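You operate a simulated robot arm through the tools that you are given. There is no shell and no other tool. Be economical: measure what you need, move in short steps, check, and stop when the job is done.

You are at the controls of a simulated robot arm. One attempt, no reset.

JOB
Give the feed tray two scoops from the yellow tub; set the slide to Slow.
Fine: use the orange scoop on the low table and put it back.

Only the result counts: the job must be done as asked and must still hold three seconds after the hand-in. Knocking over, shifting, dropping, spilling or breaking anything else fails it.

ROBOT AND FRAMES
A 7-joint arm with a two-finger parallel gripper on a trunk, on a base that drives. Base frame: it is fixed to the floor where the robot stands at the start and does not move with it; the origin is under the middle of the robot, x ahead of it, y to its left, z up. Readings come in m, rad, newtons and seconds.
Its first joint turns from -2.007 to 2.007 rad. Places, roughly: blue lever [-0.8, -1, 1.3]; feed tray [-1, -0.6, 1.3]; orange slide [-1, -0.6, 1.3]; teal scoop [4.5, 5.5, 0.5]; yellow tub [0.5, -2, 0]. Payload 3.91 kg.
The tool frame sits at the grasp point between the pads (the TCP): z along the fingers, y along the line on which they close. The tips reach 0.03 m beyond it. The gripper opens to 0.11 m. The fingers are 0.02 m wide and 0.01 m thick; the gripper's body (0.048 by 0.112 m) begins 0.055 m behind the TCP.
Orientation is that of the tool frame in the base frame, as [roll, pitch, yaw] about the fixed x, y, z axes, in that order (R = Rz(yaw) Ry(pitch) Rx(roll)). With the fingers straight down and closing along the base's y, the tool's x points along the base's -x, its y along +y and its z along -z.

CONTROLS
- The arm moves only by the tool apply_moves. Its argument "moves" is a list that holds one entry, the list of rows, each a list of 7 numbers: the turn, a rotation vector about the tool's x, y, z in rad, then the shift along the tool's x, y, z in mm, then the finger opening in mm, from 0 to 110. In form: [[[wx, wy, wz, dx, dy, dz, gripper], ...]]. A call has 1 to 20 rows; each row shifts and turns the commanded pose from where the row before left it, along the tool's axes as they then stand. A row lasts 0.2 s, in which the tool goes at most 0.05 m and 0.15 rad; a call with a longer step from one row to the next is refused whole, and so is a gripper value outside its range. A pose out of reach is approached as far as the arm can. The call stops where the force on the tool passes 40 N (or 10 N more than at its start, if that is more) or the arm is blocked; 0.2 s more then pass. The fingers move at their own pace (about 0.108 m/s each) and stop on an object; they squeeze with about 43 N. The grip force told is the motor's: it shows also when the fingers shut on nothing. Time passes only in rows, and 0.2 s behind the last, so rows that do not move let the fingers close. It gives the time, the measured TCP pose, the force on the tool (base axes), the opening and the grip force at its end, in the units of the frame above (readings bear some noise), with the torque about the TCP (base axes, N m) and any sound that the robot's microphone picked up, and new pictures: "pictures" is both (left out), scene, wrist or none.
- Cameras (640 x 400 px; columns grow to the right, rows downward): "scene" is now at [-0.0591, 0.0745, 1.5929]; the picture's right is [-1.00, 0.00, 0.00], its down [0.00, 0.75, -0.66] and it looks along [-0.00, -0.66, -0.75] (base axes); focal length 214 px, centre (320, 200). "wrist" rides on the gripper at [0.072, 0.017, -0.103] in the tool frame; the picture's right is [-0.23, 0.97, 0.00], its down [-0.76, -0.18, -0.62] and it looks along [-0.61, -0.14, 0.78] (tool axes); focal length 222 px, centre (320, 200). There is no depth. A picture from a camera that has moved, and an enlarged one, comes with that camera's place and axes in the base frame and with its lens.
- move_column(by): slides the trunk up (or, below 0, down) by that many m; the arm and the scene camera ride with it, the base frame stays. It gives what a move gives, with no picture.
- drive_base(legs): drives the robot by 1 to 6 legs, each [ahead, turn to the left] in m and rad, along the robot's own axes; the way and the turn of a leg run together, so that a leg with both is an arc; at most 1.5 m and 3.142 rad a leg. The arm and the cameras ride along, it lands a little off, and it stops where it bumps. It gives what a move gives, and a new picture of the scene camera.
- pan_tilt(pan, tilt): turns the head with the scene camera to pan (to the left, within 2.705 rad either way) and tilt (down, from -0.506 to 1.204), counted from straight ahead of the robot. It gives what a move gives, and a new picture of the scene camera.
- enlarge(camera, box): a new picture of the part [left, top, right, bottom] of that camera's present view, enlarged. The clock stands still meanwhile.
- hand_in(): hands the job in; it is judged then, once.

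Work in short steps. Places have to be worked out from the pictures, the camera data and where the tool is seen: move nearer, look again, correct. Check each grasp and each placing, and mend what went wrong. You have 120 turns and 260 pictures in all, those below and enlarged ones among them. Open the gripper and draw the arm clear of the work before you hand the job in, unless the task says otherwise; then end with one line.

The tools are called as name(argument=value, ...) on one line, values as JSON. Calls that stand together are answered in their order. apply_moves: Moves the arm, as the interface text tells. Its arguments: {"type":"object","properties":{"moves":{"type":"array","items":{"type":"array","items":{"type":"array","items":{"type":"number"}}}},"pictures":{"type":"string","enum":["both","scene","wrist","none"]}},"required":["moves"]} The other tools are called the same way: move_column (by) slides the trunk up or down; drive_base (legs) drives the base; pan_tilt (pan, tilt) turns the head that bears the scene camera; enlarge (camera, box) takes an enlarged picture of a part of a camera's view; hand_in () hands the job in.

At the start:

```text
clock: 0.0
ee_pos: [-0.0672, -0.3633, 1.4483]
tool_rot: [3.141, -0.001, 3.134]
force: [0.6, 0.5, -0.1]
moment: [-0.04, 0.0, -0.02]
grip_width: 0.1098
gripper_force: 0.0
trunk travel left (down, up): [-0.71, 0.28]
robot x, y, heading: [-0.0015, 0.002, 0.0]
head pan, tilt: [-1.574, 0.845]
```

scene: 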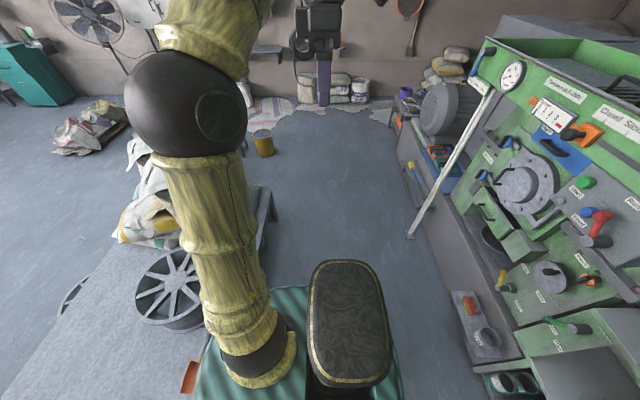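
wrist: 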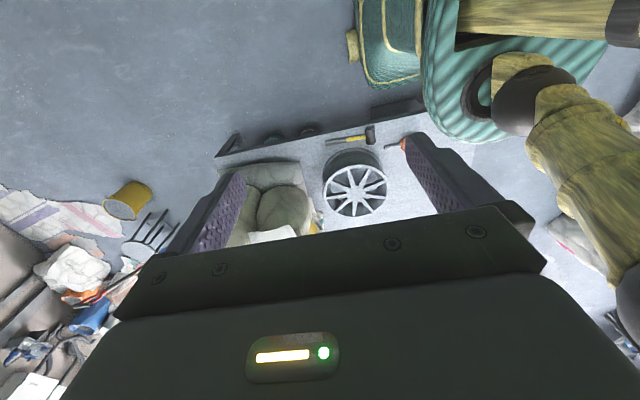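

The scene camera looks toward -y; the green machine lies at -x. I enlarge the machine and turn the head around to learn the surroundings.

enlarge(camera="scene", box=[400, 30, 640, 180])

enlarge(camera="scene", box=[400, 170, 640, 400])

enlarge(camera="scene", box=[0, 80, 300, 267])

enlarge(camera="wrist", box=[80, 0, 480, 250])

```text
2.67 times, centred on (520, 105) of scene
camera zoom: at [-0.0591, 0.0745, 1.5929], right [-1.0, 0.0, 0.0], down [0.0, 0.75, -0.66], along [0.0, -0.66, -0.75], focal length 572 px, centre (-213, 453)
```

zoom: 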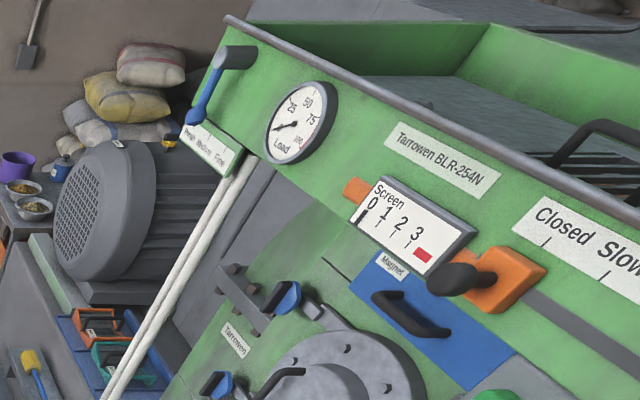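

```text
1.74 times, centred on (520, 285) of scene
camera zoom: at [-0.0591, 0.0745, 1.5929], right [-1.0, 0.0, 0.0], down [0.0, 0.75, -0.66], along [0.0, -0.66, -0.75], focal length 373 px, centre (-28, 52)
```

zoom: 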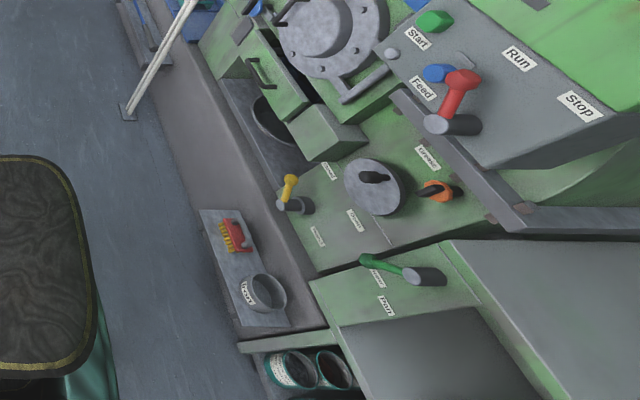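

```text
2.13 times, centred on (150, 174) of scene
camera zoom: at [-0.0591, 0.0745, 1.5929], right [-1.0, 0.0, 0.0], down [0.0, 0.75, -0.66], along [0.0, -0.66, -0.75], focal length 458 px, centre (683, 256)
```

zoom: 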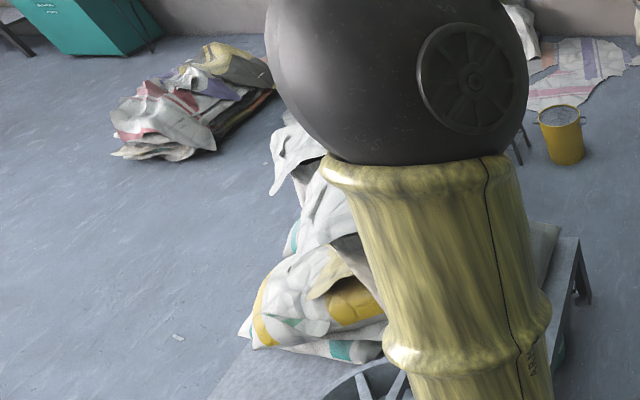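

```text
1.60 times, centred on (280, 125) of wrist
camera zoom: at [-0.1396, -0.3466, 1.5519], right [0.23, 0.97, 0.0], down [0.76, -0.18, 0.62], along [0.61, -0.15, -0.78], focal length 355 px, centre (384, 320)
```

zoom: 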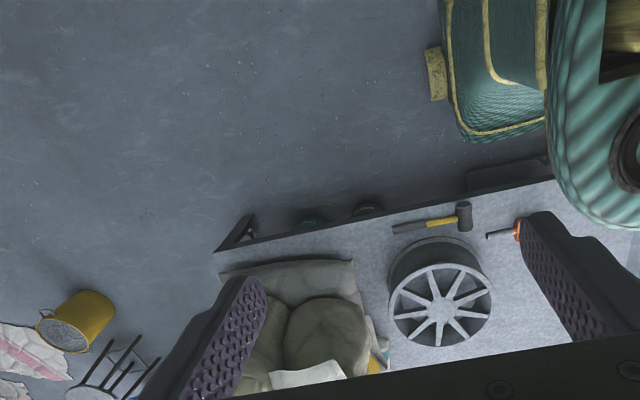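

I look around with the head: ahead (low table), then other sides.

pan_tilt(pan=-0.5, tilt=0.8)

pan_tilt(pan=0.5, tilt=0.7)

pan_tilt(pan=1.6, tilt=0.5)

pan_tilt(pan=-2.4, tilt=0.5)

```text
clock: 1.3
ee_pos: [-0.0671, -0.3639, 1.4482]
tool_rot: [3.141, 0.0, 3.134]
force: [0.1, -0.7, 0.3]
moment: [-0.01, 0.0, 0.04]
grip_width: 0.1099
gripper_force: 0.2
trunk travel left (down, up): [-0.71, 0.28]
robot x, y, heading: [0.0023, 0.001, 0.001]
head pan, tilt: [-0.499, 0.799]
camera scene: at [0.012, 0.1142, 1.5966], right [-0.48, -0.88, 0.0], down [-0.63, 0.34, -0.7], along [0.61, -0.33, -0.72], focal length 214 px, centre (320, 200)
```

scene: 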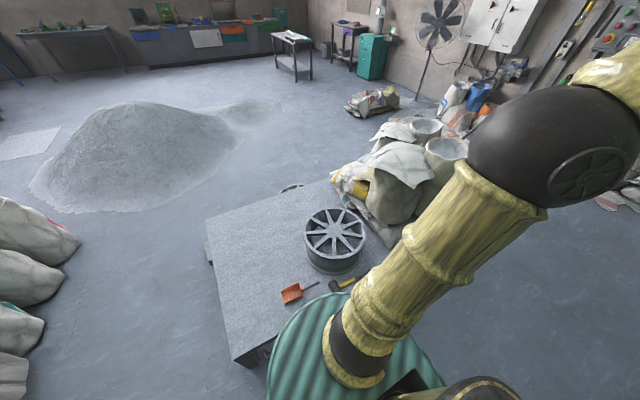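

```text
clock: 2.6
ee_pos: [-0.0688, -0.3638, 1.4485]
tool_rot: [-3.141, 0.002, 3.134]
force: [-0.1, -0.4, 0.5]
moment: [0.02, -0.02, 0.01]
grip_width: 0.1101
gripper_force: 0.0
trunk travel left (down, up): [-0.71, 0.28]
robot x, y, heading: [0.0003, -0.0009, -0.004]
head pan, tilt: [0.499, 0.7]
camera scene: at [0.0158, 0.1935, 1.6048], right [0.48, -0.88, 0.0], down [-0.57, -0.31, -0.76], along [0.67, 0.37, -0.64], focal length 214 px, centre (320, 200)
```

scene: 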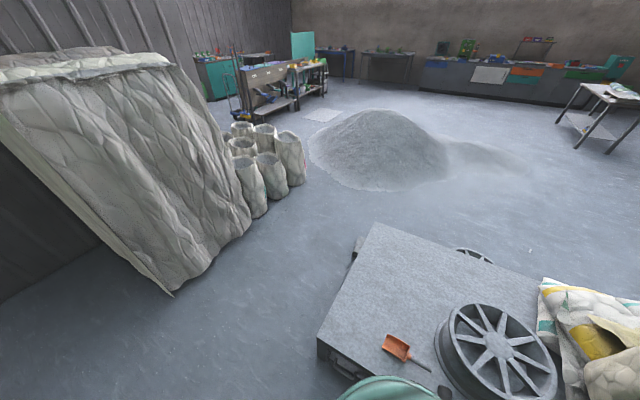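

```text
clock: 3.9
ee_pos: [-0.0675, -0.3643, 1.4483]
tool_rot: [-3.141, 0.001, 3.134]
force: [0.5, -0.4, 0.5]
moment: [0.02, 0.01, 0.01]
grip_width: 0.1097
gripper_force: 0.0
trunk travel left (down, up): [-0.71, 0.28]
robot x, y, heading: [0.0039, -0.0007, -0.0]
head pan, tilt: [1.6, 0.499]
camera scene: at [-0.0614, 0.2439, 1.6225], right [1.0, 0.03, 0.0], down [0.01, -0.48, -0.88], along [-0.03, 0.88, -0.48], focal length 214 px, centre (320, 200)
```

scene: 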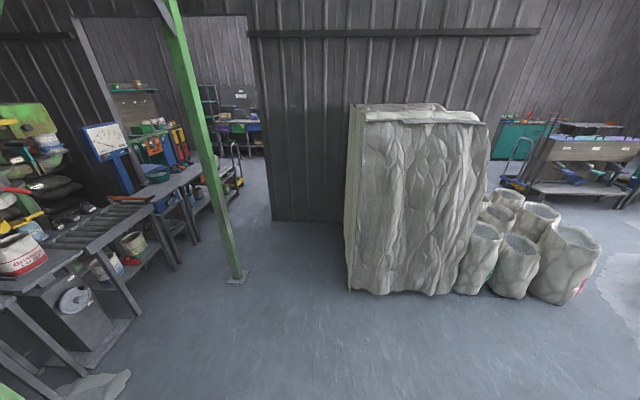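

```text
clock: 7.2
ee_pos: [-0.0691, -0.3645, 1.4484]
tool_rot: [3.14, -0.001, 3.133]
force: [0.0, -0.6, -0.3]
moment: [-0.02, -0.04, 0.0]
grip_width: 0.11
gripper_force: 0.2
trunk travel left (down, up): [-0.71, 0.28]
robot x, y, heading: [-0.0001, 0.0005, 0.0]
head pan, tilt: [-2.4, 0.499]
camera scene: at [-0.1259, 0.0914, 1.6225], right [-0.68, 0.74, 0.0], down [0.35, 0.32, -0.88], along [-0.65, -0.59, -0.48], focal length 214 px, centre (320, 200)
```

scene: 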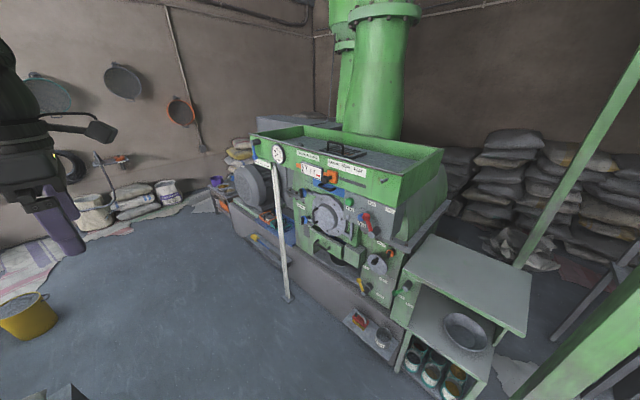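

The open green tray atop the machine is the feed tray. I enlarge it, including slide scale and blue lever plate.

enlarge(camera="scene", box=[235, 115, 455, 252])

enlarge(camera="scene", box=[245, 125, 375, 206])

pan_tilt(pan=0.0, tilt=1.1)

```text
2.91 times, centred on (345, 184) of scene
camera zoom: at [-0.1259, 0.0914, 1.6225], right [-0.68, 0.74, 0.0], down [0.35, 0.32, -0.88], along [-0.65, -0.59, -0.48], focal length 624 px, centre (247, 248)
```

zoom: 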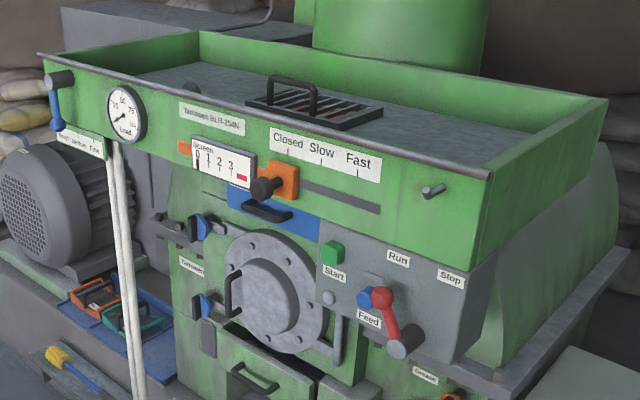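

```text
4.92 times, centred on (310, 166) of scene
camera zoom: at [-0.1259, 0.0914, 1.6225], right [-0.68, 0.74, 0.0], down [0.35, 0.32, -0.88], along [-0.65, -0.59, -0.48], focal length 1056 px, centre (369, 370)
```

zoom: 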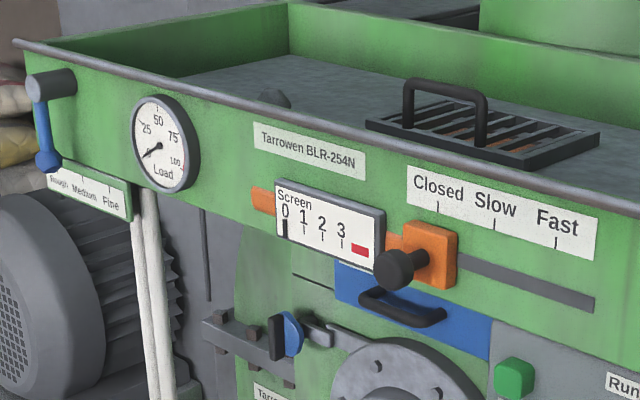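

```text
clock: 9.4
ee_pos: [-0.0678, -0.3629, 1.4497]
tool_rot: [3.142, 0.001, 3.136]
force: [-0.5, 0.2, -0.3]
moment: [0.01, 0.02, 0.02]
grip_width: 0.11
gripper_force: 0.0
trunk travel left (down, up): [-0.71, 0.28]
robot x, y, heading: [0.0001, 0.0009, -0.003]
head pan, tilt: [0.0, 1.1]
camera scene: at [0.0043, 0.1529, 1.5748], right [0.0, -1.0, 0.0], down [-0.89, 0.0, -0.45], along [0.45, 0.0, -0.89], focal length 214 px, centre (320, 200)
```

scene: 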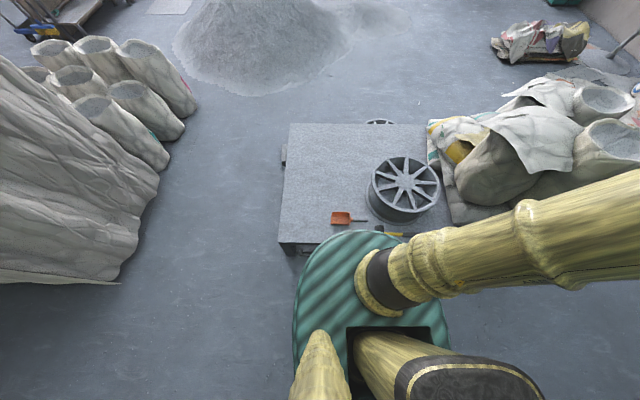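

The scoop lies at about (0.48, 0.03 … -0.13, 0.40) with its handle toward -y. I swing the tool around toward the front along an arc.

apply_moves(moves=[[[0, 0, -0.13, -47, 3, 0, 110], [0, 0, -0.13, -47, 3, 0, 110], [0, 0, -0.13, -47, 3, 0, 110], [0, 0, -0.13, -47, 3, 0, 110], [0, 0, -0.13, -47, 3, 0, 110], [0, 0, -0.13, -47, 3, 0, 110]]], pictures="scene")

```text
clock: 10.8
ee_pos: [0.1884, -0.2594, 1.4487]
tool_rot: [3.14, -0.001, -2.368]
force: [0.1, 0.6, -0.2]
moment: [0.0, 0.01, -0.01]
grip_width: 0.1102
gripper_force: 0.0
trunk travel left (down, up): [-0.71, 0.28]
robot x, y, heading: [0.0011, 0.0005, -0.0]
head pan, tilt: [0.0, 1.1]
camera scene: at [0.0048, 0.1537, 1.5747], right [0.0, -1.0, 0.0], down [-0.89, 0.0, -0.45], along [0.45, 0.0, -0.89], focal length 214 px, centre (320, 200)
```

scene: 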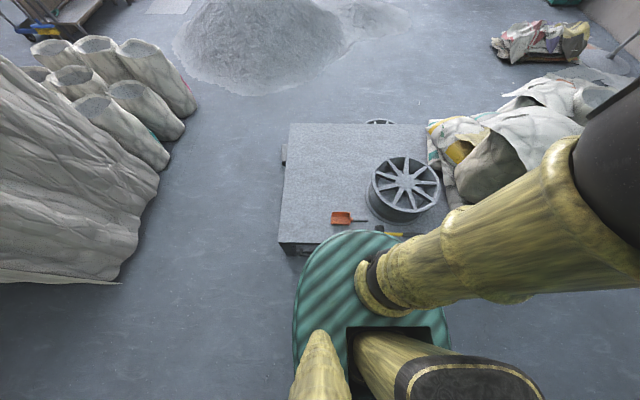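

Continue the arc toward straight ahead.

apply_moves(moves=[[[0, 0, -0.13, -47, 3, 0, 110], [0, 0, -0.13, -47, 0, 0, 110], [0, 0, -0.13, -47, 0, 0, 110], [0, 0, -0.13, -47, 0, 0, 110], [0, 0, -0.13, -30, 0, 0, 110], [0, 0, -0.11, 0, 0, 0, 110]]])

```text
clock: 12.2
ee_pos: [0.3008, -0.0763, 1.449]
tool_rot: [-3.141, 0.001, -1.605]
force: [0.4, -0.4, 0.0]
moment: [0.0, -0.01, 0.03]
grip_width: 0.1101
gripper_force: 0.0
trunk travel left (down, up): [-0.71, 0.28]
robot x, y, heading: [0.0035, 0.0006, 0.001]
head pan, tilt: [0.0, 1.1]
camera scene: at [0.0043, 0.1528, 1.5748], right [0.0, -1.0, 0.0], down [-0.89, 0.0, -0.45], along [0.45, 0.0, -0.89], focal length 214 px, centre (320, 200)
camera wrist: at [0.2819, -0.1492, 1.5518], right [-0.97, 0.26, 0.0], down [0.2, 0.76, 0.62], along [0.16, 0.6, -0.78], focal length 222 px, centre (320, 200)
```

scene: 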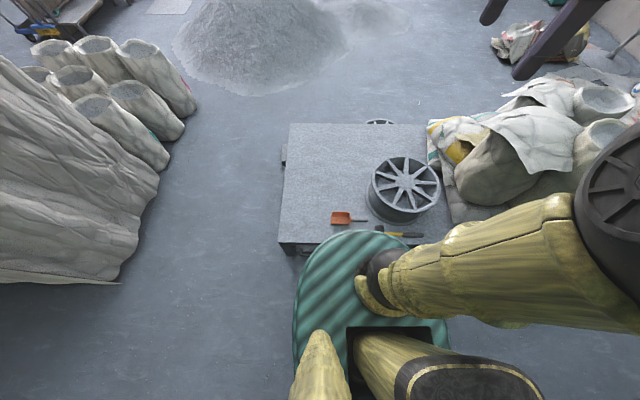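
wrist: 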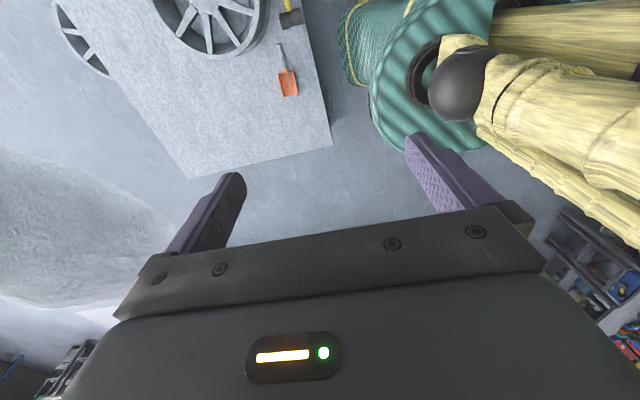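

The wrist view agrees: blade near (0.485, 0.026), handle end near (0.46, -0.127). I lower the trunk.

move_column(by=-0.5)

apply_moves(moves=[[[0, 0, 0, 0, -40, 0, 110], [0, 0, 0, 0, -40, 0, 110], [0, 0, 0, 10, -40, 0, 110], [0, 0, 0, 0, 0, 0, 110]]])

```text
refused: -0.5 is not a number from -0.4 to 0.4
```

```text
clock: 13.2
ee_pos: [0.4167, -0.0883, 1.4505]
tool_rot: [-3.139, -0.002, -1.607]
force: [0.3, 0.4, -0.2]
moment: [0.0, -0.03, 0.01]
grip_width: 0.1102
gripper_force: 0.1
trunk travel left (down, up): [-0.71, 0.28]
robot x, y, heading: [0.0026, -0.0009, 0.0]
head pan, tilt: [0.0, 1.1]
camera scene: at [0.0029, 0.1534, 1.5748], right [0.0, -1.0, 0.0], down [-0.89, 0.0, -0.45], along [0.45, 0.0, -0.89], focal length 214 px, centre (320, 200)
camera wrist: at [0.3979, -0.1611, 1.5531], right [-0.96, 0.26, 0.0], down [0.2, 0.76, 0.62], along [0.16, 0.6, -0.78], focal length 222 px, centre (320, 200)
```

scene: 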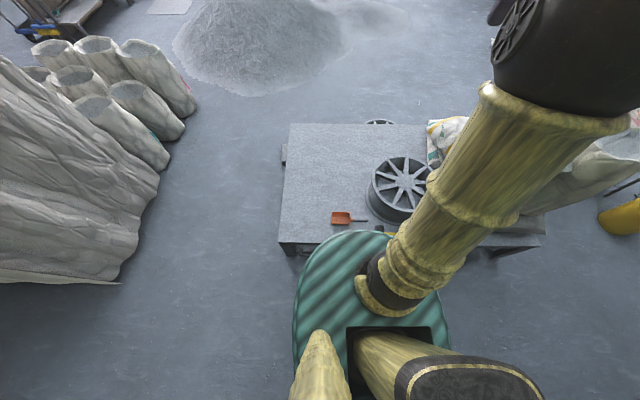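
wrist: 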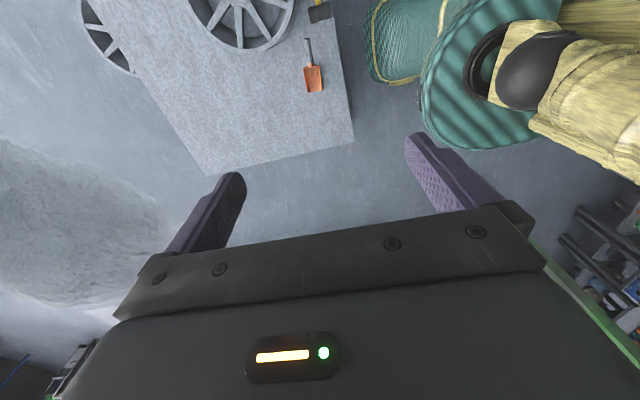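

Reach is fine here. I lower the trunk in two steps.

move_column(by=-0.4)

move_column(by=-0.2)

apply_moves(moves=[[[0, 0, 0, 0, -10, 0, 110]]])

```text
clock: 17.0
ee_pos: [0.4174, -0.09, 1.049]
tool_rot: [-3.141, -0.001, -1.608]
force: [0.7, -0.2, -0.2]
moment: [0.0, 0.0, -0.01]
grip_width: 0.1099
gripper_force: 0.0
trunk travel left (down, up): [-0.31, 0.68]
robot x, y, heading: [0.0009, 0.0016, 0.002]
head pan, tilt: [0.0, 1.1]
```

```text
clock: 19.2
ee_pos: [0.4177, -0.0888, 0.8497]
tool_rot: [-3.14, -0.001, -1.608]
force: [-0.1, -0.6, 0.5]
moment: [0.02, 0.0, 0.02]
grip_width: 0.11
gripper_force: 0.1
trunk travel left (down, up): [-0.11, 0.88]
robot x, y, heading: [-0.0025, -0.0052, 0.0]
head pan, tilt: [0.0, 1.1]
```

```text
clock: 19.6
ee_pos: [0.4268, -0.0898, 0.8488]
tool_rot: [3.141, 0.001, -1.61]
force: [-0.1, -0.8, 0.3]
moment: [0.0, 0.0, 0.0]
grip_width: 0.11
gripper_force: 0.0
trunk travel left (down, up): [-0.11, 0.88]
robot x, y, heading: [-0.0008, -0.0024, 0.003]
head pan, tilt: [0.0, 1.1]
camera scene: at [0.0043, 0.153, 0.9748], right [0.0, -1.0, 0.0], down [-0.89, 0.0, -0.45], along [0.45, 0.0, -0.89], focal length 214 px, centre (320, 200)
camera wrist: at [0.4089, -0.1618, 0.9525], right [-0.96, 0.26, 0.0], down [0.21, 0.75, 0.62], along [0.16, 0.6, -0.78], focal length 222 px, centre (320, 200)
```

scene: 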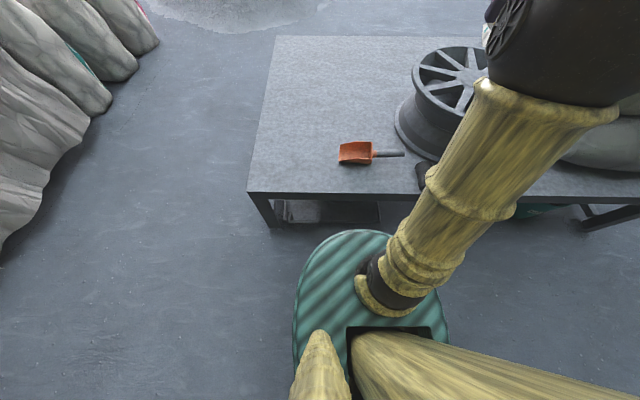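
wrist: 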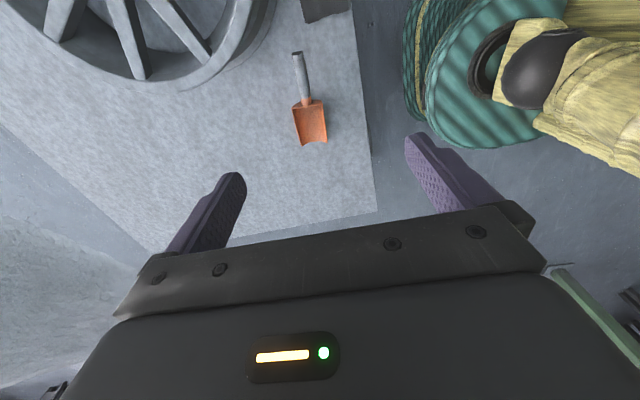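

I enlarge the scoop in both views to place the handle.

enlarge(camera="scene", box=[310, 110, 450, 198])

enlarge(camera="wrist", box=[230, 20, 400, 170])

```text
4.55 times, centred on (380, 154) of scene
camera zoom: at [0.0043, 0.153, 0.9748], right [0.0, -1.0, 0.0], down [-0.89, 0.0, -0.45], along [0.45, 0.0, -0.89], focal length 975 px, centre (47, 409)
```

zoom: 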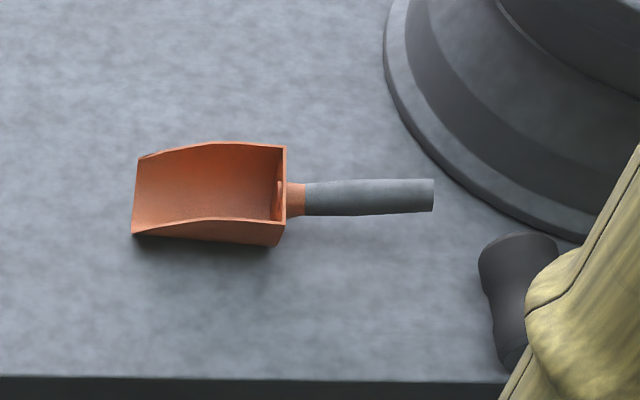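

```text
2.67 times, centred on (315, 95) of wrist
camera zoom: at [0.4089, -0.1618, 0.9525], right [-0.96, 0.26, 0.0], down [0.21, 0.75, 0.62], along [0.16, 0.6, -0.78], focal length 592 px, centre (333, 480)
```

zoom: 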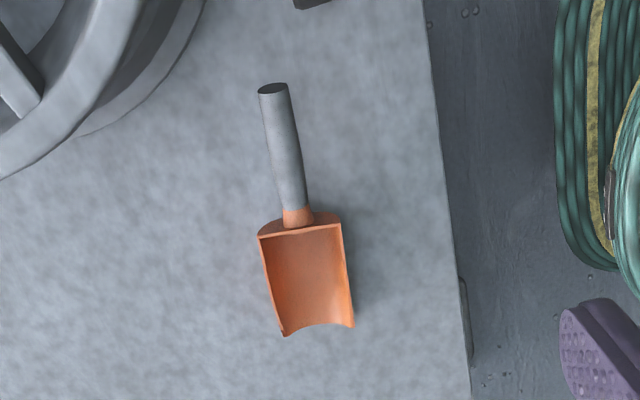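

Handle axis is about z 0.405, x 0.470, y from -0.04 to -0.128. I narrow the gripper to 60 mm, centre it above the handle and come down part way.

apply_moves(moves=[[[0, 0, 0.02, -6, -40, 0, 60], [0, 0, 0, 0, -2, 45, 60], [0, 0, 0, 0, 0, 45, 60], [0, 0, 0, 0, 0, 45, 60], [0, 0, 0, 0, 0, 45, 60], [0, 0, 0, 0, 0, 40, 60], [0, 0, 0, 0, 0, 0, 60]]])

```text
clock: 21.2
ee_pos: [0.4707, -0.0842, 0.6276]
tool_rot: [3.141, 0.002, -1.627]
force: [0.1, 0.4, -0.6]
moment: [-0.01, -0.03, 0.01]
grip_width: 0.0601
gripper_force: 0.0
trunk travel left (down, up): [-0.11, 0.88]
robot x, y, heading: [0.0002, -0.0005, -0.004]
head pan, tilt: [0.0, 1.1]
camera scene: at [0.0044, 0.153, 0.9748], right [0.0, -1.0, 0.0], down [-0.89, 0.0, -0.45], along [0.45, 0.0, -0.89], focal length 214 px, centre (320, 200)
camera wrist: at [0.451, -0.1563, 0.7296], right [-0.96, 0.28, 0.0], down [0.22, 0.75, 0.62], along [0.18, 0.6, -0.78], focal length 222 px, centre (320, 200)
```

scene: 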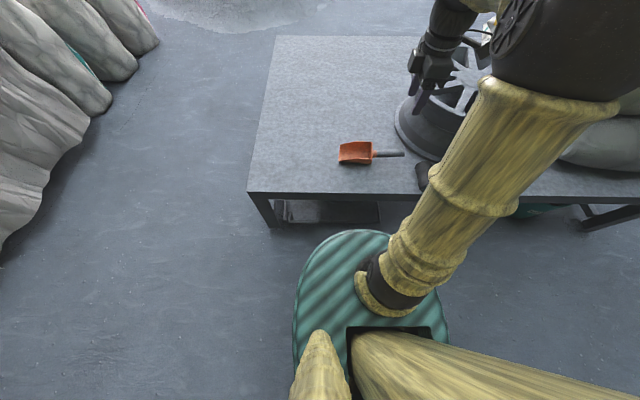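
wrist: 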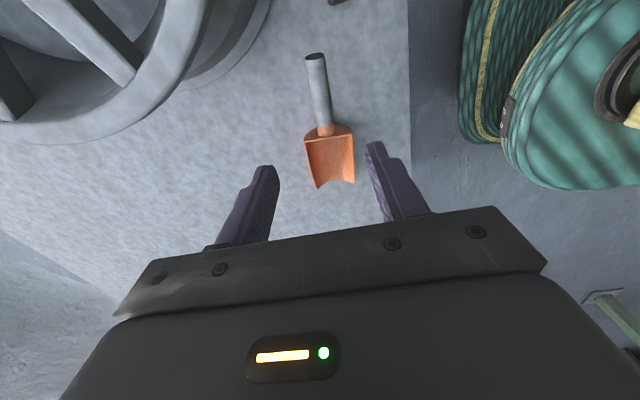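

The handle's mid is near (0.472, -0.086), yaw about -1.69. I turn slightly and come down further.

apply_moves(moves=[[[0, 0, 0.065, 0, -1, 40, 60], [0, 0, 0, 0, 0, 40, 60], [0, 0, 0, 0, 0, 40, 60], [0, 0, 0, 0, 0, 30, 60], [0, 0, 0, 0, 0, 0, 60]]])

enlarge(camera="scene", box=[310, 80, 490, 193])

```text
clock: 22.4
ee_pos: [0.4701, -0.0849, 0.4794]
tool_rot: [-3.141, 0.001, -1.693]
force: [0.1, -0.2, -0.2]
moment: [-0.05, 0.0, 0.0]
grip_width: 0.0599
gripper_force: 0.0
trunk travel left (down, up): [-0.11, 0.88]
robot x, y, heading: [0.001, 0.0022, 0.002]
head pan, tilt: [0.0, 1.1]
camera scene: at [0.0044, 0.153, 0.9748], right [0.0, -1.0, 0.0], down [-0.89, 0.0, -0.45], along [0.45, 0.0, -0.89], focal length 214 px, centre (320, 200)
camera wrist: at [0.4459, -0.1558, 0.5825], right [-0.94, 0.34, 0.0], down [0.27, 0.73, 0.62], along [0.21, 0.58, -0.78], focal length 222 px, centre (320, 200)
```

scene: 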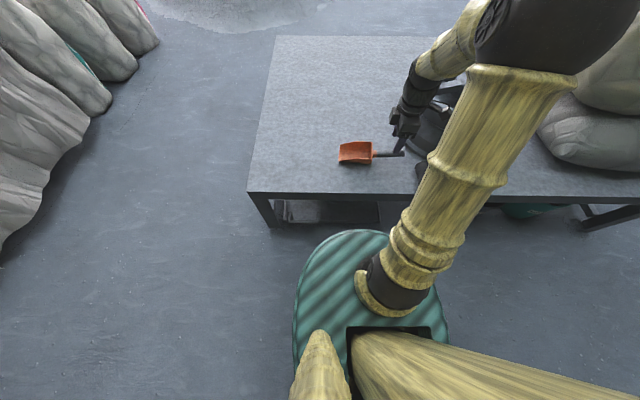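
wrist: 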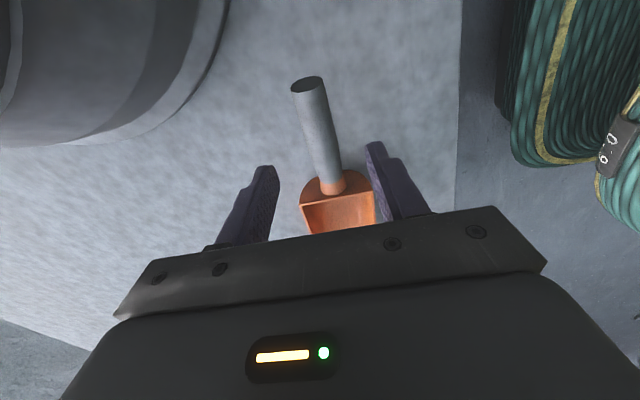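

```text
3.54 times, centred on (400, 136) of scene
camera zoom: at [0.0044, 0.153, 0.9748], right [0.0, -1.0, 0.0], down [-0.89, 0.0, -0.45], along [0.45, 0.0, -0.89], focal length 759 px, centre (37, 425)
```

zoom: 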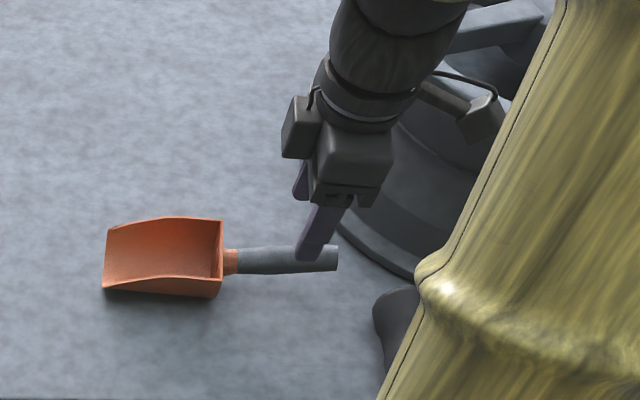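

Alignment is good: handle mid at (0.471, -0.085). I descend onto the handle in small steps.

apply_moves(moves=[[[0, 0, 0, 0, 0, 30, 60], [0, 0, 0, 0, 0, 20, 60], [0, 0, 0, 0, 0, 10, 60], [0, 0, 0, 0, 0, 6, 60], [0, 0, 0, 0, 0, 0, 60]]])

enlarge(camera="scene", box=[330, 100, 450, 175])

```text
clock: 23.6
ee_pos: [0.4695, -0.0856, 0.4132]
tool_rot: [-3.142, -0.002, -1.691]
force: [-0.4, -0.3, -0.6]
moment: [-0.04, 0.04, 0.04]
grip_width: 0.0601
gripper_force: 0.1
trunk travel left (down, up): [-0.11, 0.88]
robot x, y, heading: [0.0024, 0.0012, -0.002]
head pan, tilt: [0.0, 1.1]
camera scene: at [0.0044, 0.153, 0.9748], right [0.0, -1.0, 0.0], down [-0.89, 0.0, -0.45], along [0.45, 0.0, -0.89], focal length 214 px, centre (320, 200)
camera wrist: at [0.446, -0.1551, 0.5163], right [-0.94, 0.34, 0.0], down [0.27, 0.73, 0.62], along [0.21, 0.58, -0.78], focal length 222 px, centre (320, 200)
```

scene: 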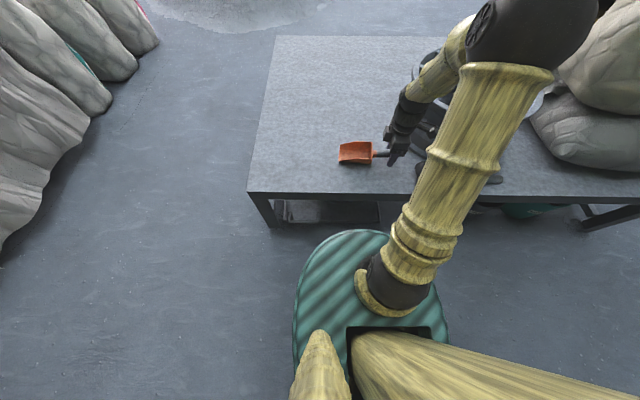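
wrist: 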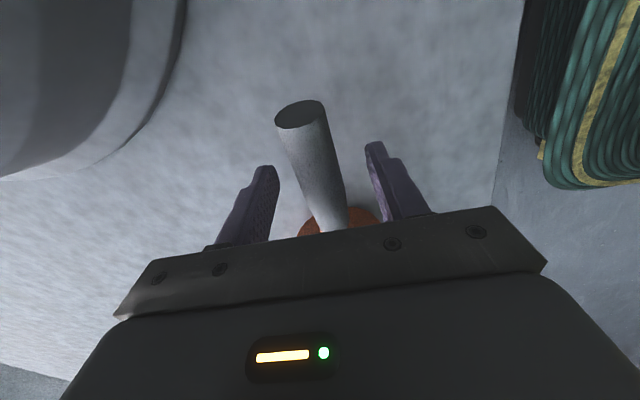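

```text
5.33 times, centred on (390, 138) of scene
camera zoom: at [0.0044, 0.153, 0.9748], right [0.0, -1.0, 0.0], down [-0.89, 0.0, -0.45], along [0.45, 0.0, -0.89], focal length 1144 px, centre (-53, 533)
```

zoom: 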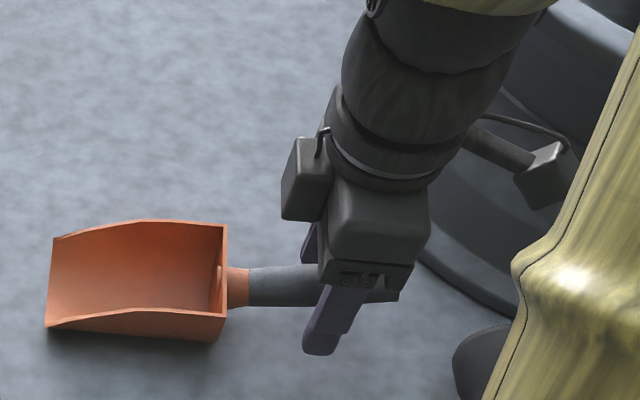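

The handle sits between the pads at about TCP height. I close the gripper.

apply_moves(moves=[[[0, 0, 0, 0, 0, 2, 60], [0, 0, 0, 0, 0, 0, 20], [0, 0, 0, 0, 0, 0, 0], [0, 0, 0, 0, 0, 0, 0], [0, 0, 0, 0, 0, 0, 0]]])

```text
clock: 24.8
ee_pos: [0.4717, -0.0843, 0.4101]
tool_rot: [-3.14, 0.001, -1.693]
force: [-1.1, 0.4, 0.0]
moment: [0.0, -0.02, 0.05]
grip_width: 0.0254
gripper_force: 43.0
trunk travel left (down, up): [-0.11, 0.88]
robot x, y, heading: [0.0021, 0.0024, -0.001]
head pan, tilt: [0.0, 1.1]
camera scene: at [0.0044, 0.153, 0.9748], right [0.0, -1.0, 0.0], down [-0.89, 0.0, -0.45], along [0.45, 0.0, -0.89], focal length 214 px, centre (320, 200)
camera wrist: at [0.4461, -0.1557, 0.5143], right [-0.94, 0.34, 0.0], down [0.27, 0.73, 0.62], along [0.21, 0.58, -0.78], focal length 222 px, centre (320, 200)
```

scene: 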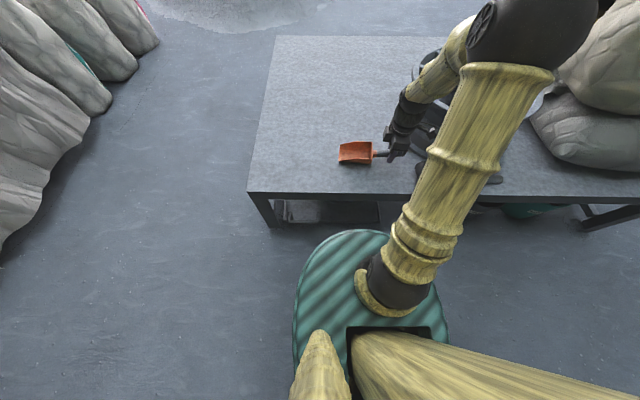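
wrist: 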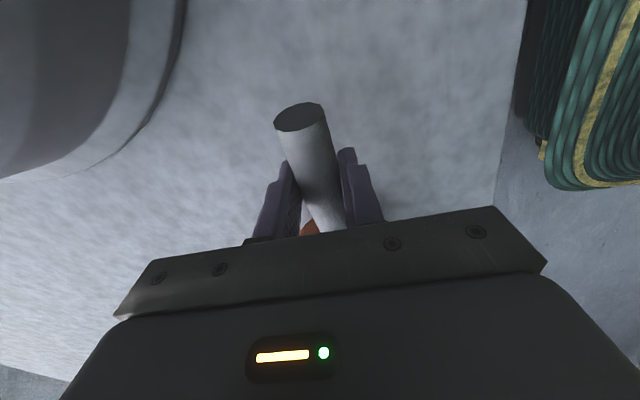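

Gripped at 25.4 mm. I lift straight up and look at it.

apply_moves(moves=[[[0, 0, 0, 0, 0, -15, 0], [0, 0, 0, 0, 0, -30, 0], [0, 0, 0, 0, 0, -40, 0], [0, 0, 0, 0, 0, -40, 0], [0, 0, 0, 0, 0, -40, 0], [0, 0, 0, 0, 0, -40, 0], [0, 0, 0, 0, 0, 0, 0]]])

enlarge(camera="scene", box=[290, 50, 490, 175])

```text
clock: 26.4
ee_pos: [0.4708, -0.0856, 0.6173]
tool_rot: [-3.141, 0.0, -1.694]
force: [-0.4, 0.5, 0.0]
moment: [0.06, 0.0, 0.04]
grip_width: 0.0002
gripper_force: 37.7
trunk travel left (down, up): [-0.11, 0.88]
robot x, y, heading: [0.0011, 0.0, 0.001]
head pan, tilt: [0.0, 1.1]
camera scene: at [0.0044, 0.153, 0.9748], right [0.0, -1.0, 0.0], down [-0.89, 0.0, -0.45], along [0.45, 0.0, -0.89], focal length 214 px, centre (320, 200)
camera wrist: at [0.4459, -0.157, 0.721], right [-0.94, 0.34, 0.0], down [0.27, 0.73, 0.62], along [0.21, 0.58, -0.78], focal length 222 px, centre (320, 200)
```

scene: 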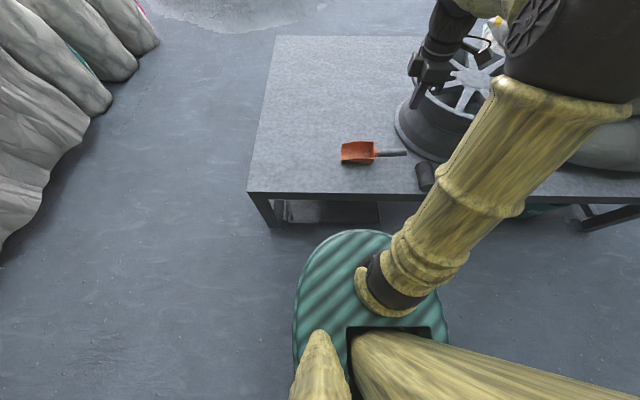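
wrist: 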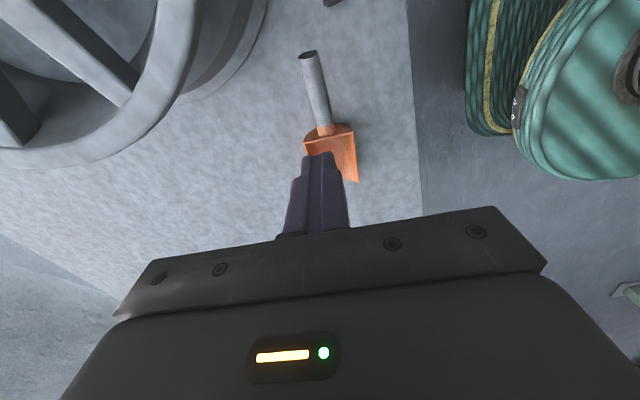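

```text
3.20 times, centred on (390, 112) of scene
camera zoom: at [0.0044, 0.153, 0.9748], right [0.0, -1.0, 0.0], down [-0.89, 0.0, -0.45], along [0.45, 0.0, -0.89], focal length 686 px, centre (96, 480)
```

zoom: 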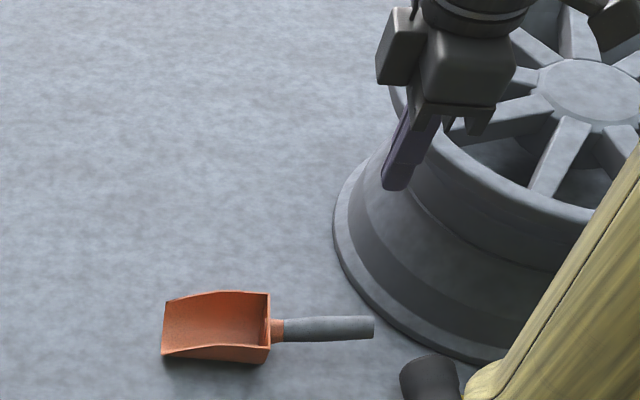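

The fingers shut on nothing: I held the rod too high and it slipped out; the scoop barely moved and still lies flat. I go back down, lower this time.

apply_moves(moves=[[[0, 0, 0.01, 3, -3, 0, 60], [0, 0, 0, 0, 0, 40, 60], [0, 0, 0, 0, 0, 40, 60], [0, 0, 0, 0, 0, 40, 60], [0, 0, 0, 0, 0, 40, 60], [0, 0, 0, 0, 0, 30, 60], [0, 0, 0, 0, 0, 12, 60], [0, 0, 0, 0, 0, 5, 60], [0, 0, 0, 0, 0, 5, 60], [0, 0, 0, 0, 0, 0, 60]]])

```text
clock: 28.6
ee_pos: [0.473, -0.0882, 0.4033]
tool_rot: [3.14, 0.001, -1.703]
force: [-0.1, 0.0, -0.6]
moment: [0.01, 0.02, 0.0]
grip_width: 0.0601
gripper_force: 0.1
trunk travel left (down, up): [-0.11, 0.88]
robot x, y, heading: [0.002, -0.0006, 0.003]
head pan, tilt: [0.0, 1.1]
camera scene: at [0.0044, 0.153, 0.9748], right [0.0, -1.0, 0.0], down [-0.89, 0.0, -0.45], along [0.45, 0.0, -0.89], focal length 214 px, centre (320, 200)
camera wrist: at [0.4482, -0.1591, 0.5063], right [-0.94, 0.35, 0.0], down [0.28, 0.73, 0.62], along [0.22, 0.58, -0.78], focal length 222 px, centre (320, 200)
```

scene: 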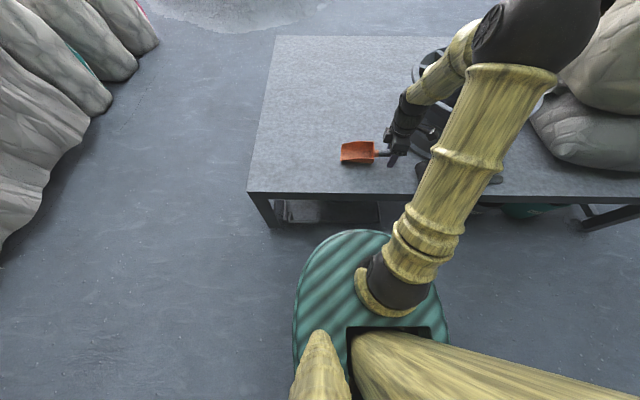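
wrist: 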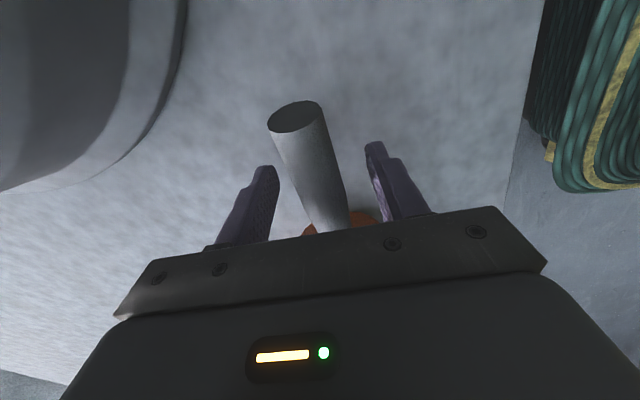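

No contact yet; I creep lower until near the table, grip, and lift very slowly with a check.

apply_moves(moves=[[[0, 0, 0, 0, 0, 4, 60], [0, 0, 0, 0, 0, 4, 60], [0, 0, 0, 0, 0, 3, 60], [0, 0, 0, 0, 0, 0, 60]]], pictures="none")

enlarge(camera="scene", box=[350, 110, 430, 175])

```text
clock: 29.6
ee_pos: [0.4721, -0.0896, 0.3933]
tool_rot: [-3.141, -0.001, -1.704]
force: [-0.7, -0.6, 0.0]
moment: [-0.01, 0.03, -0.02]
grip_width: 0.0601
gripper_force: 0.1
trunk travel left (down, up): [-0.11, 0.88]
robot x, y, heading: [-0.002, -0.0046, -0.004]
head pan, tilt: [0.0, 1.1]
```

```text
6.15 times, centred on (390, 142) of scene
camera zoom: at [0.0044, 0.153, 0.9748], right [0.0, -1.0, 0.0], down [-0.89, 0.0, -0.45], along [0.45, 0.0, -0.89], focal length 1320 px, centre (-111, 554)
```

zoom: 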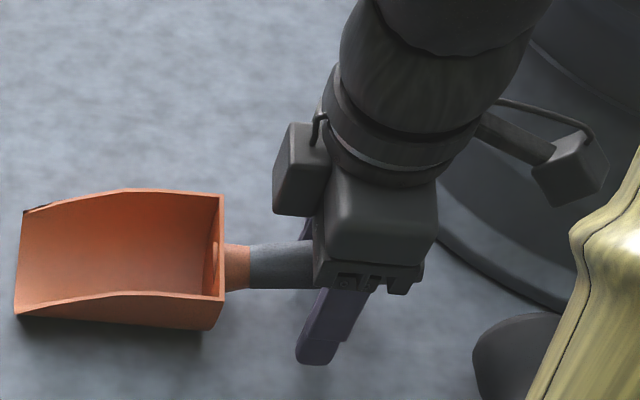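

Still no contact, so the table is lower than thought. I look from the wrist.

enlarge(camera="wrist", box=[180, 60, 480, 250])

```text
2.11 times, centred on (330, 155) of wrist
camera zoom: at [0.4485, -0.1591, 0.4962], right [-0.94, 0.35, 0.0], down [0.28, 0.73, 0.62], along [0.22, 0.58, -0.78], focal length 468 px, centre (299, 295)
```

zoom: 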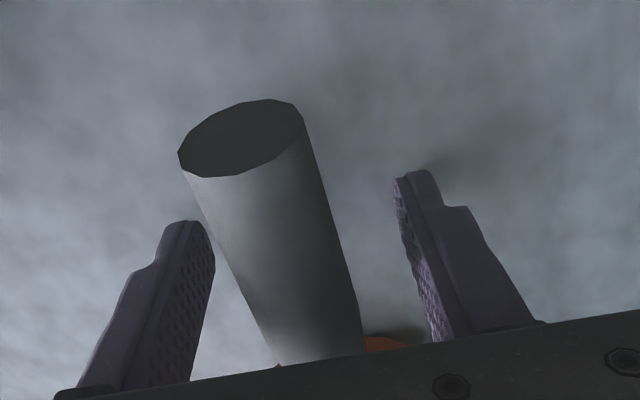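

Handle end centre is about z 0.404, so the earlier grip was above the axis; now the TCP is below it. I close and lift slowly.

apply_moves(moves=[[[0, 0, 0, 0, 0, 0, 20], [0, 0, 0, 0, 0, 0, 0], [0, 0, 0, 0, 0, 0, 0], [0, 0, 0, 0, 0, 0, 0], [0, 0, 0, 0, 0, -4, 0], [0, 0, 0, 0, 0, -4, 0], [0, 0, 0, 0, 0, -6, 0], [0, 0, 0, 0, 0, -6, 0], [0, 0, 0, 0, 0, 0, 0]]])

enlarge(camera="scene", box=[330, 100, 450, 175])

```text
clock: 31.6
ee_pos: [0.474, -0.0889, 0.4137]
tool_rot: [3.141, -0.001, -1.702]
force: [0.2, 0.5, -2.1]
moment: [-0.15, 0.0, -0.02]
grip_width: 0.0251
gripper_force: 43.3
trunk travel left (down, up): [-0.11, 0.88]
robot x, y, heading: [0.0018, 0.0003, -0.001]
head pan, tilt: [0.0, 1.1]
camera scene: at [0.0045, 0.153, 0.9748], right [0.0, -1.0, 0.0], down [-0.89, 0.0, -0.45], along [0.45, 0.0, -0.89], focal length 214 px, centre (320, 200)
camera wrist: at [0.4482, -0.1591, 0.5166], right [-0.94, 0.35, 0.0], down [0.28, 0.73, 0.62], along [0.22, 0.58, -0.78], focal length 222 px, centre (320, 200)
```

scene: 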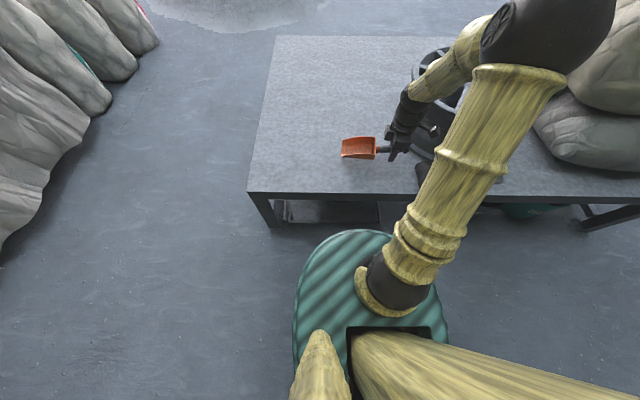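
wrist: 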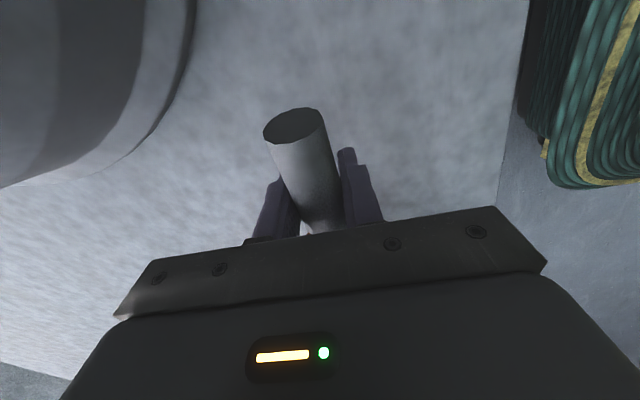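

```text
5.33 times, centred on (390, 138) of scene
camera zoom: at [0.0045, 0.153, 0.9748], right [0.0, -1.0, 0.0], down [-0.89, 0.0, -0.45], along [0.45, 0.0, -0.89], focal length 1144 px, centre (-53, 533)
```

zoom: 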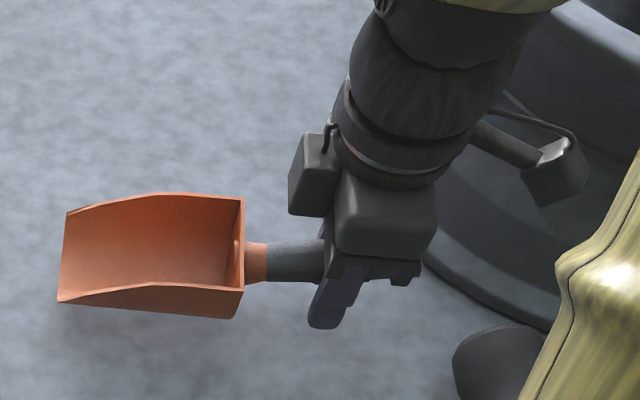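

The scoop is held (2.1 N weight). I lift further and check for droop.

apply_moves(moves=[[[0, 0, 0, 0, 0, -10, 0], [0, 0, 0, 0, 0, -20, 0], [0, 0, 0, 0, 0, -30, 0], [0, 0, 0, 0, 0, -30, 0], [0, 0, 0, 0, 0, -30, 0], [0, 0, 0, 0, 0, -30, 0], [0, 0, 0, 0, 0, 0, 0]]])

enlarge(camera="scene", box=[310, 50, 470, 150])

```text
clock: 33.2
ee_pos: [0.4732, -0.091, 0.5631]
tool_rot: [-3.141, -0.002, -1.703]
force: [1.4, -0.2, -2.5]
moment: [-0.15, 0.01, 0.0]
grip_width: 0.0252
gripper_force: 43.5
trunk travel left (down, up): [-0.11, 0.88]
robot x, y, heading: [-0.0016, 0.0004, 0.002]
head pan, tilt: [0.0, 1.1]
camera scene: at [0.0045, 0.153, 0.9748], right [0.0, -1.0, 0.0], down [-0.89, 0.0, -0.45], along [0.45, 0.0, -0.89], focal length 214 px, centre (320, 200)
camera wrist: at [0.448, -0.161, 0.6663], right [-0.94, 0.35, 0.0], down [0.28, 0.73, 0.62], along [0.22, 0.58, -0.78], focal length 222 px, centre (320, 200)
```

scene: 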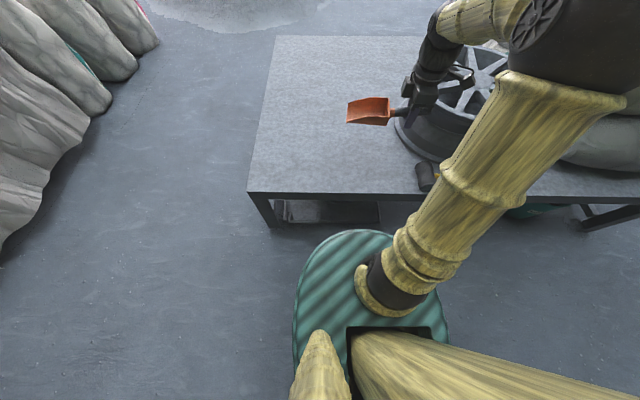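
wrist: 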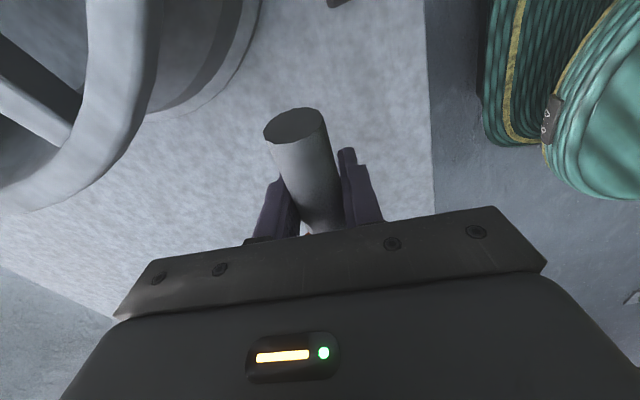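

```text
4.00 times, centred on (390, 100) of scene
camera zoom: at [0.0045, 0.153, 0.9748], right [0.0, -1.0, 0.0], down [-0.89, 0.0, -0.45], along [0.45, 0.0, -0.89], focal length 858 px, centre (40, 600)
```

zoom: 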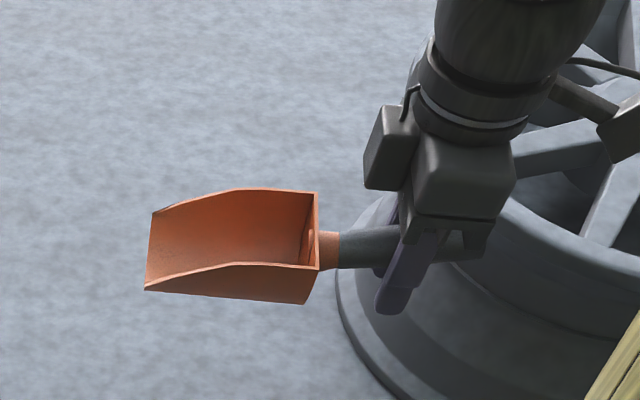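

Grasp is stable. I raise the trunk so that the arm clears the sacks, then back off a little and turn to face -y.

move_column(by=0.4)

drive_base(legs=[[-0.15, 0], [0, -1.571]])

pan_tilt(pan=0.0, tilt=0.7)

```text
clock: 37.0
ee_pos: [0.4743, -0.0903, 0.9625]
tool_rot: [-3.141, -0.001, -1.703]
force: [0.1, 0.2, -1.4]
moment: [-0.13, 0.01, -0.01]
grip_width: 0.025
gripper_force: 43.2
trunk travel left (down, up): [-0.51, 0.48]
robot x, y, heading: [-0.0007, 0.0018, 0.002]
head pan, tilt: [0.0, 1.1]
```

```text
clock: 44.1
ee_pos: [-0.2473, -0.4717, 0.962]
tool_rot: [3.14, 0.0, 2.992]
force: [0.0, 0.2, -1.4]
moment: [0.06, 0.14, -0.03]
grip_width: 0.0253
gripper_force: 42.9
trunk travel left (down, up): [-0.51, 0.48]
robot x, y, heading: [-0.1474, 0.0014, -1.586]
head pan, tilt: [0.0, 1.1]
camera scene: at [0.0053, -0.0058, 1.3748], right [-1.0, 0.02, 0.0], down [0.02, 0.89, -0.45], along [-0.01, -0.45, -0.89], focal length 214 px, centre (320, 200)
```

scene: 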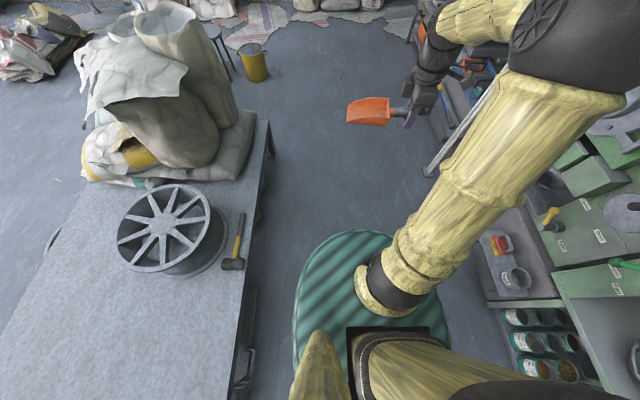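

```text
clock: 45.0
ee_pos: [-0.2469, -0.4714, 0.9635]
tool_rot: [-3.141, -0.001, 2.992]
force: [0.3, 0.1, -1.8]
moment: [0.0, 0.18, 0.02]
grip_width: 0.0248
gripper_force: 42.7
trunk travel left (down, up): [-0.51, 0.48]
robot x, y, heading: [-0.1484, 0.0018, -1.588]
head pan, tilt: [0.0, 0.7]
camera scene: at [0.0049, -0.0276, 1.4047], right [-1.0, 0.02, 0.0], down [0.01, 0.64, -0.76], along [-0.01, -0.76, -0.64], focal length 214 px, centre (320, 200)
```

scene: 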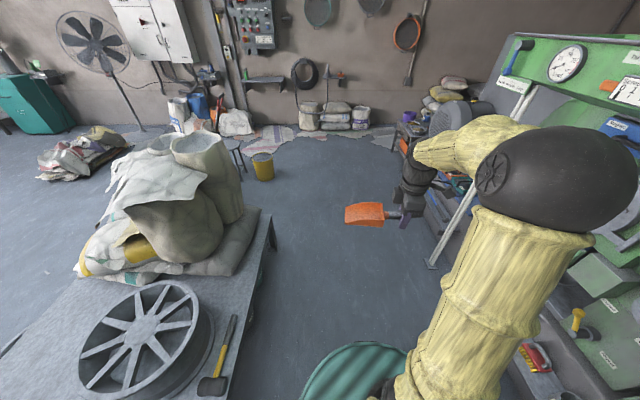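

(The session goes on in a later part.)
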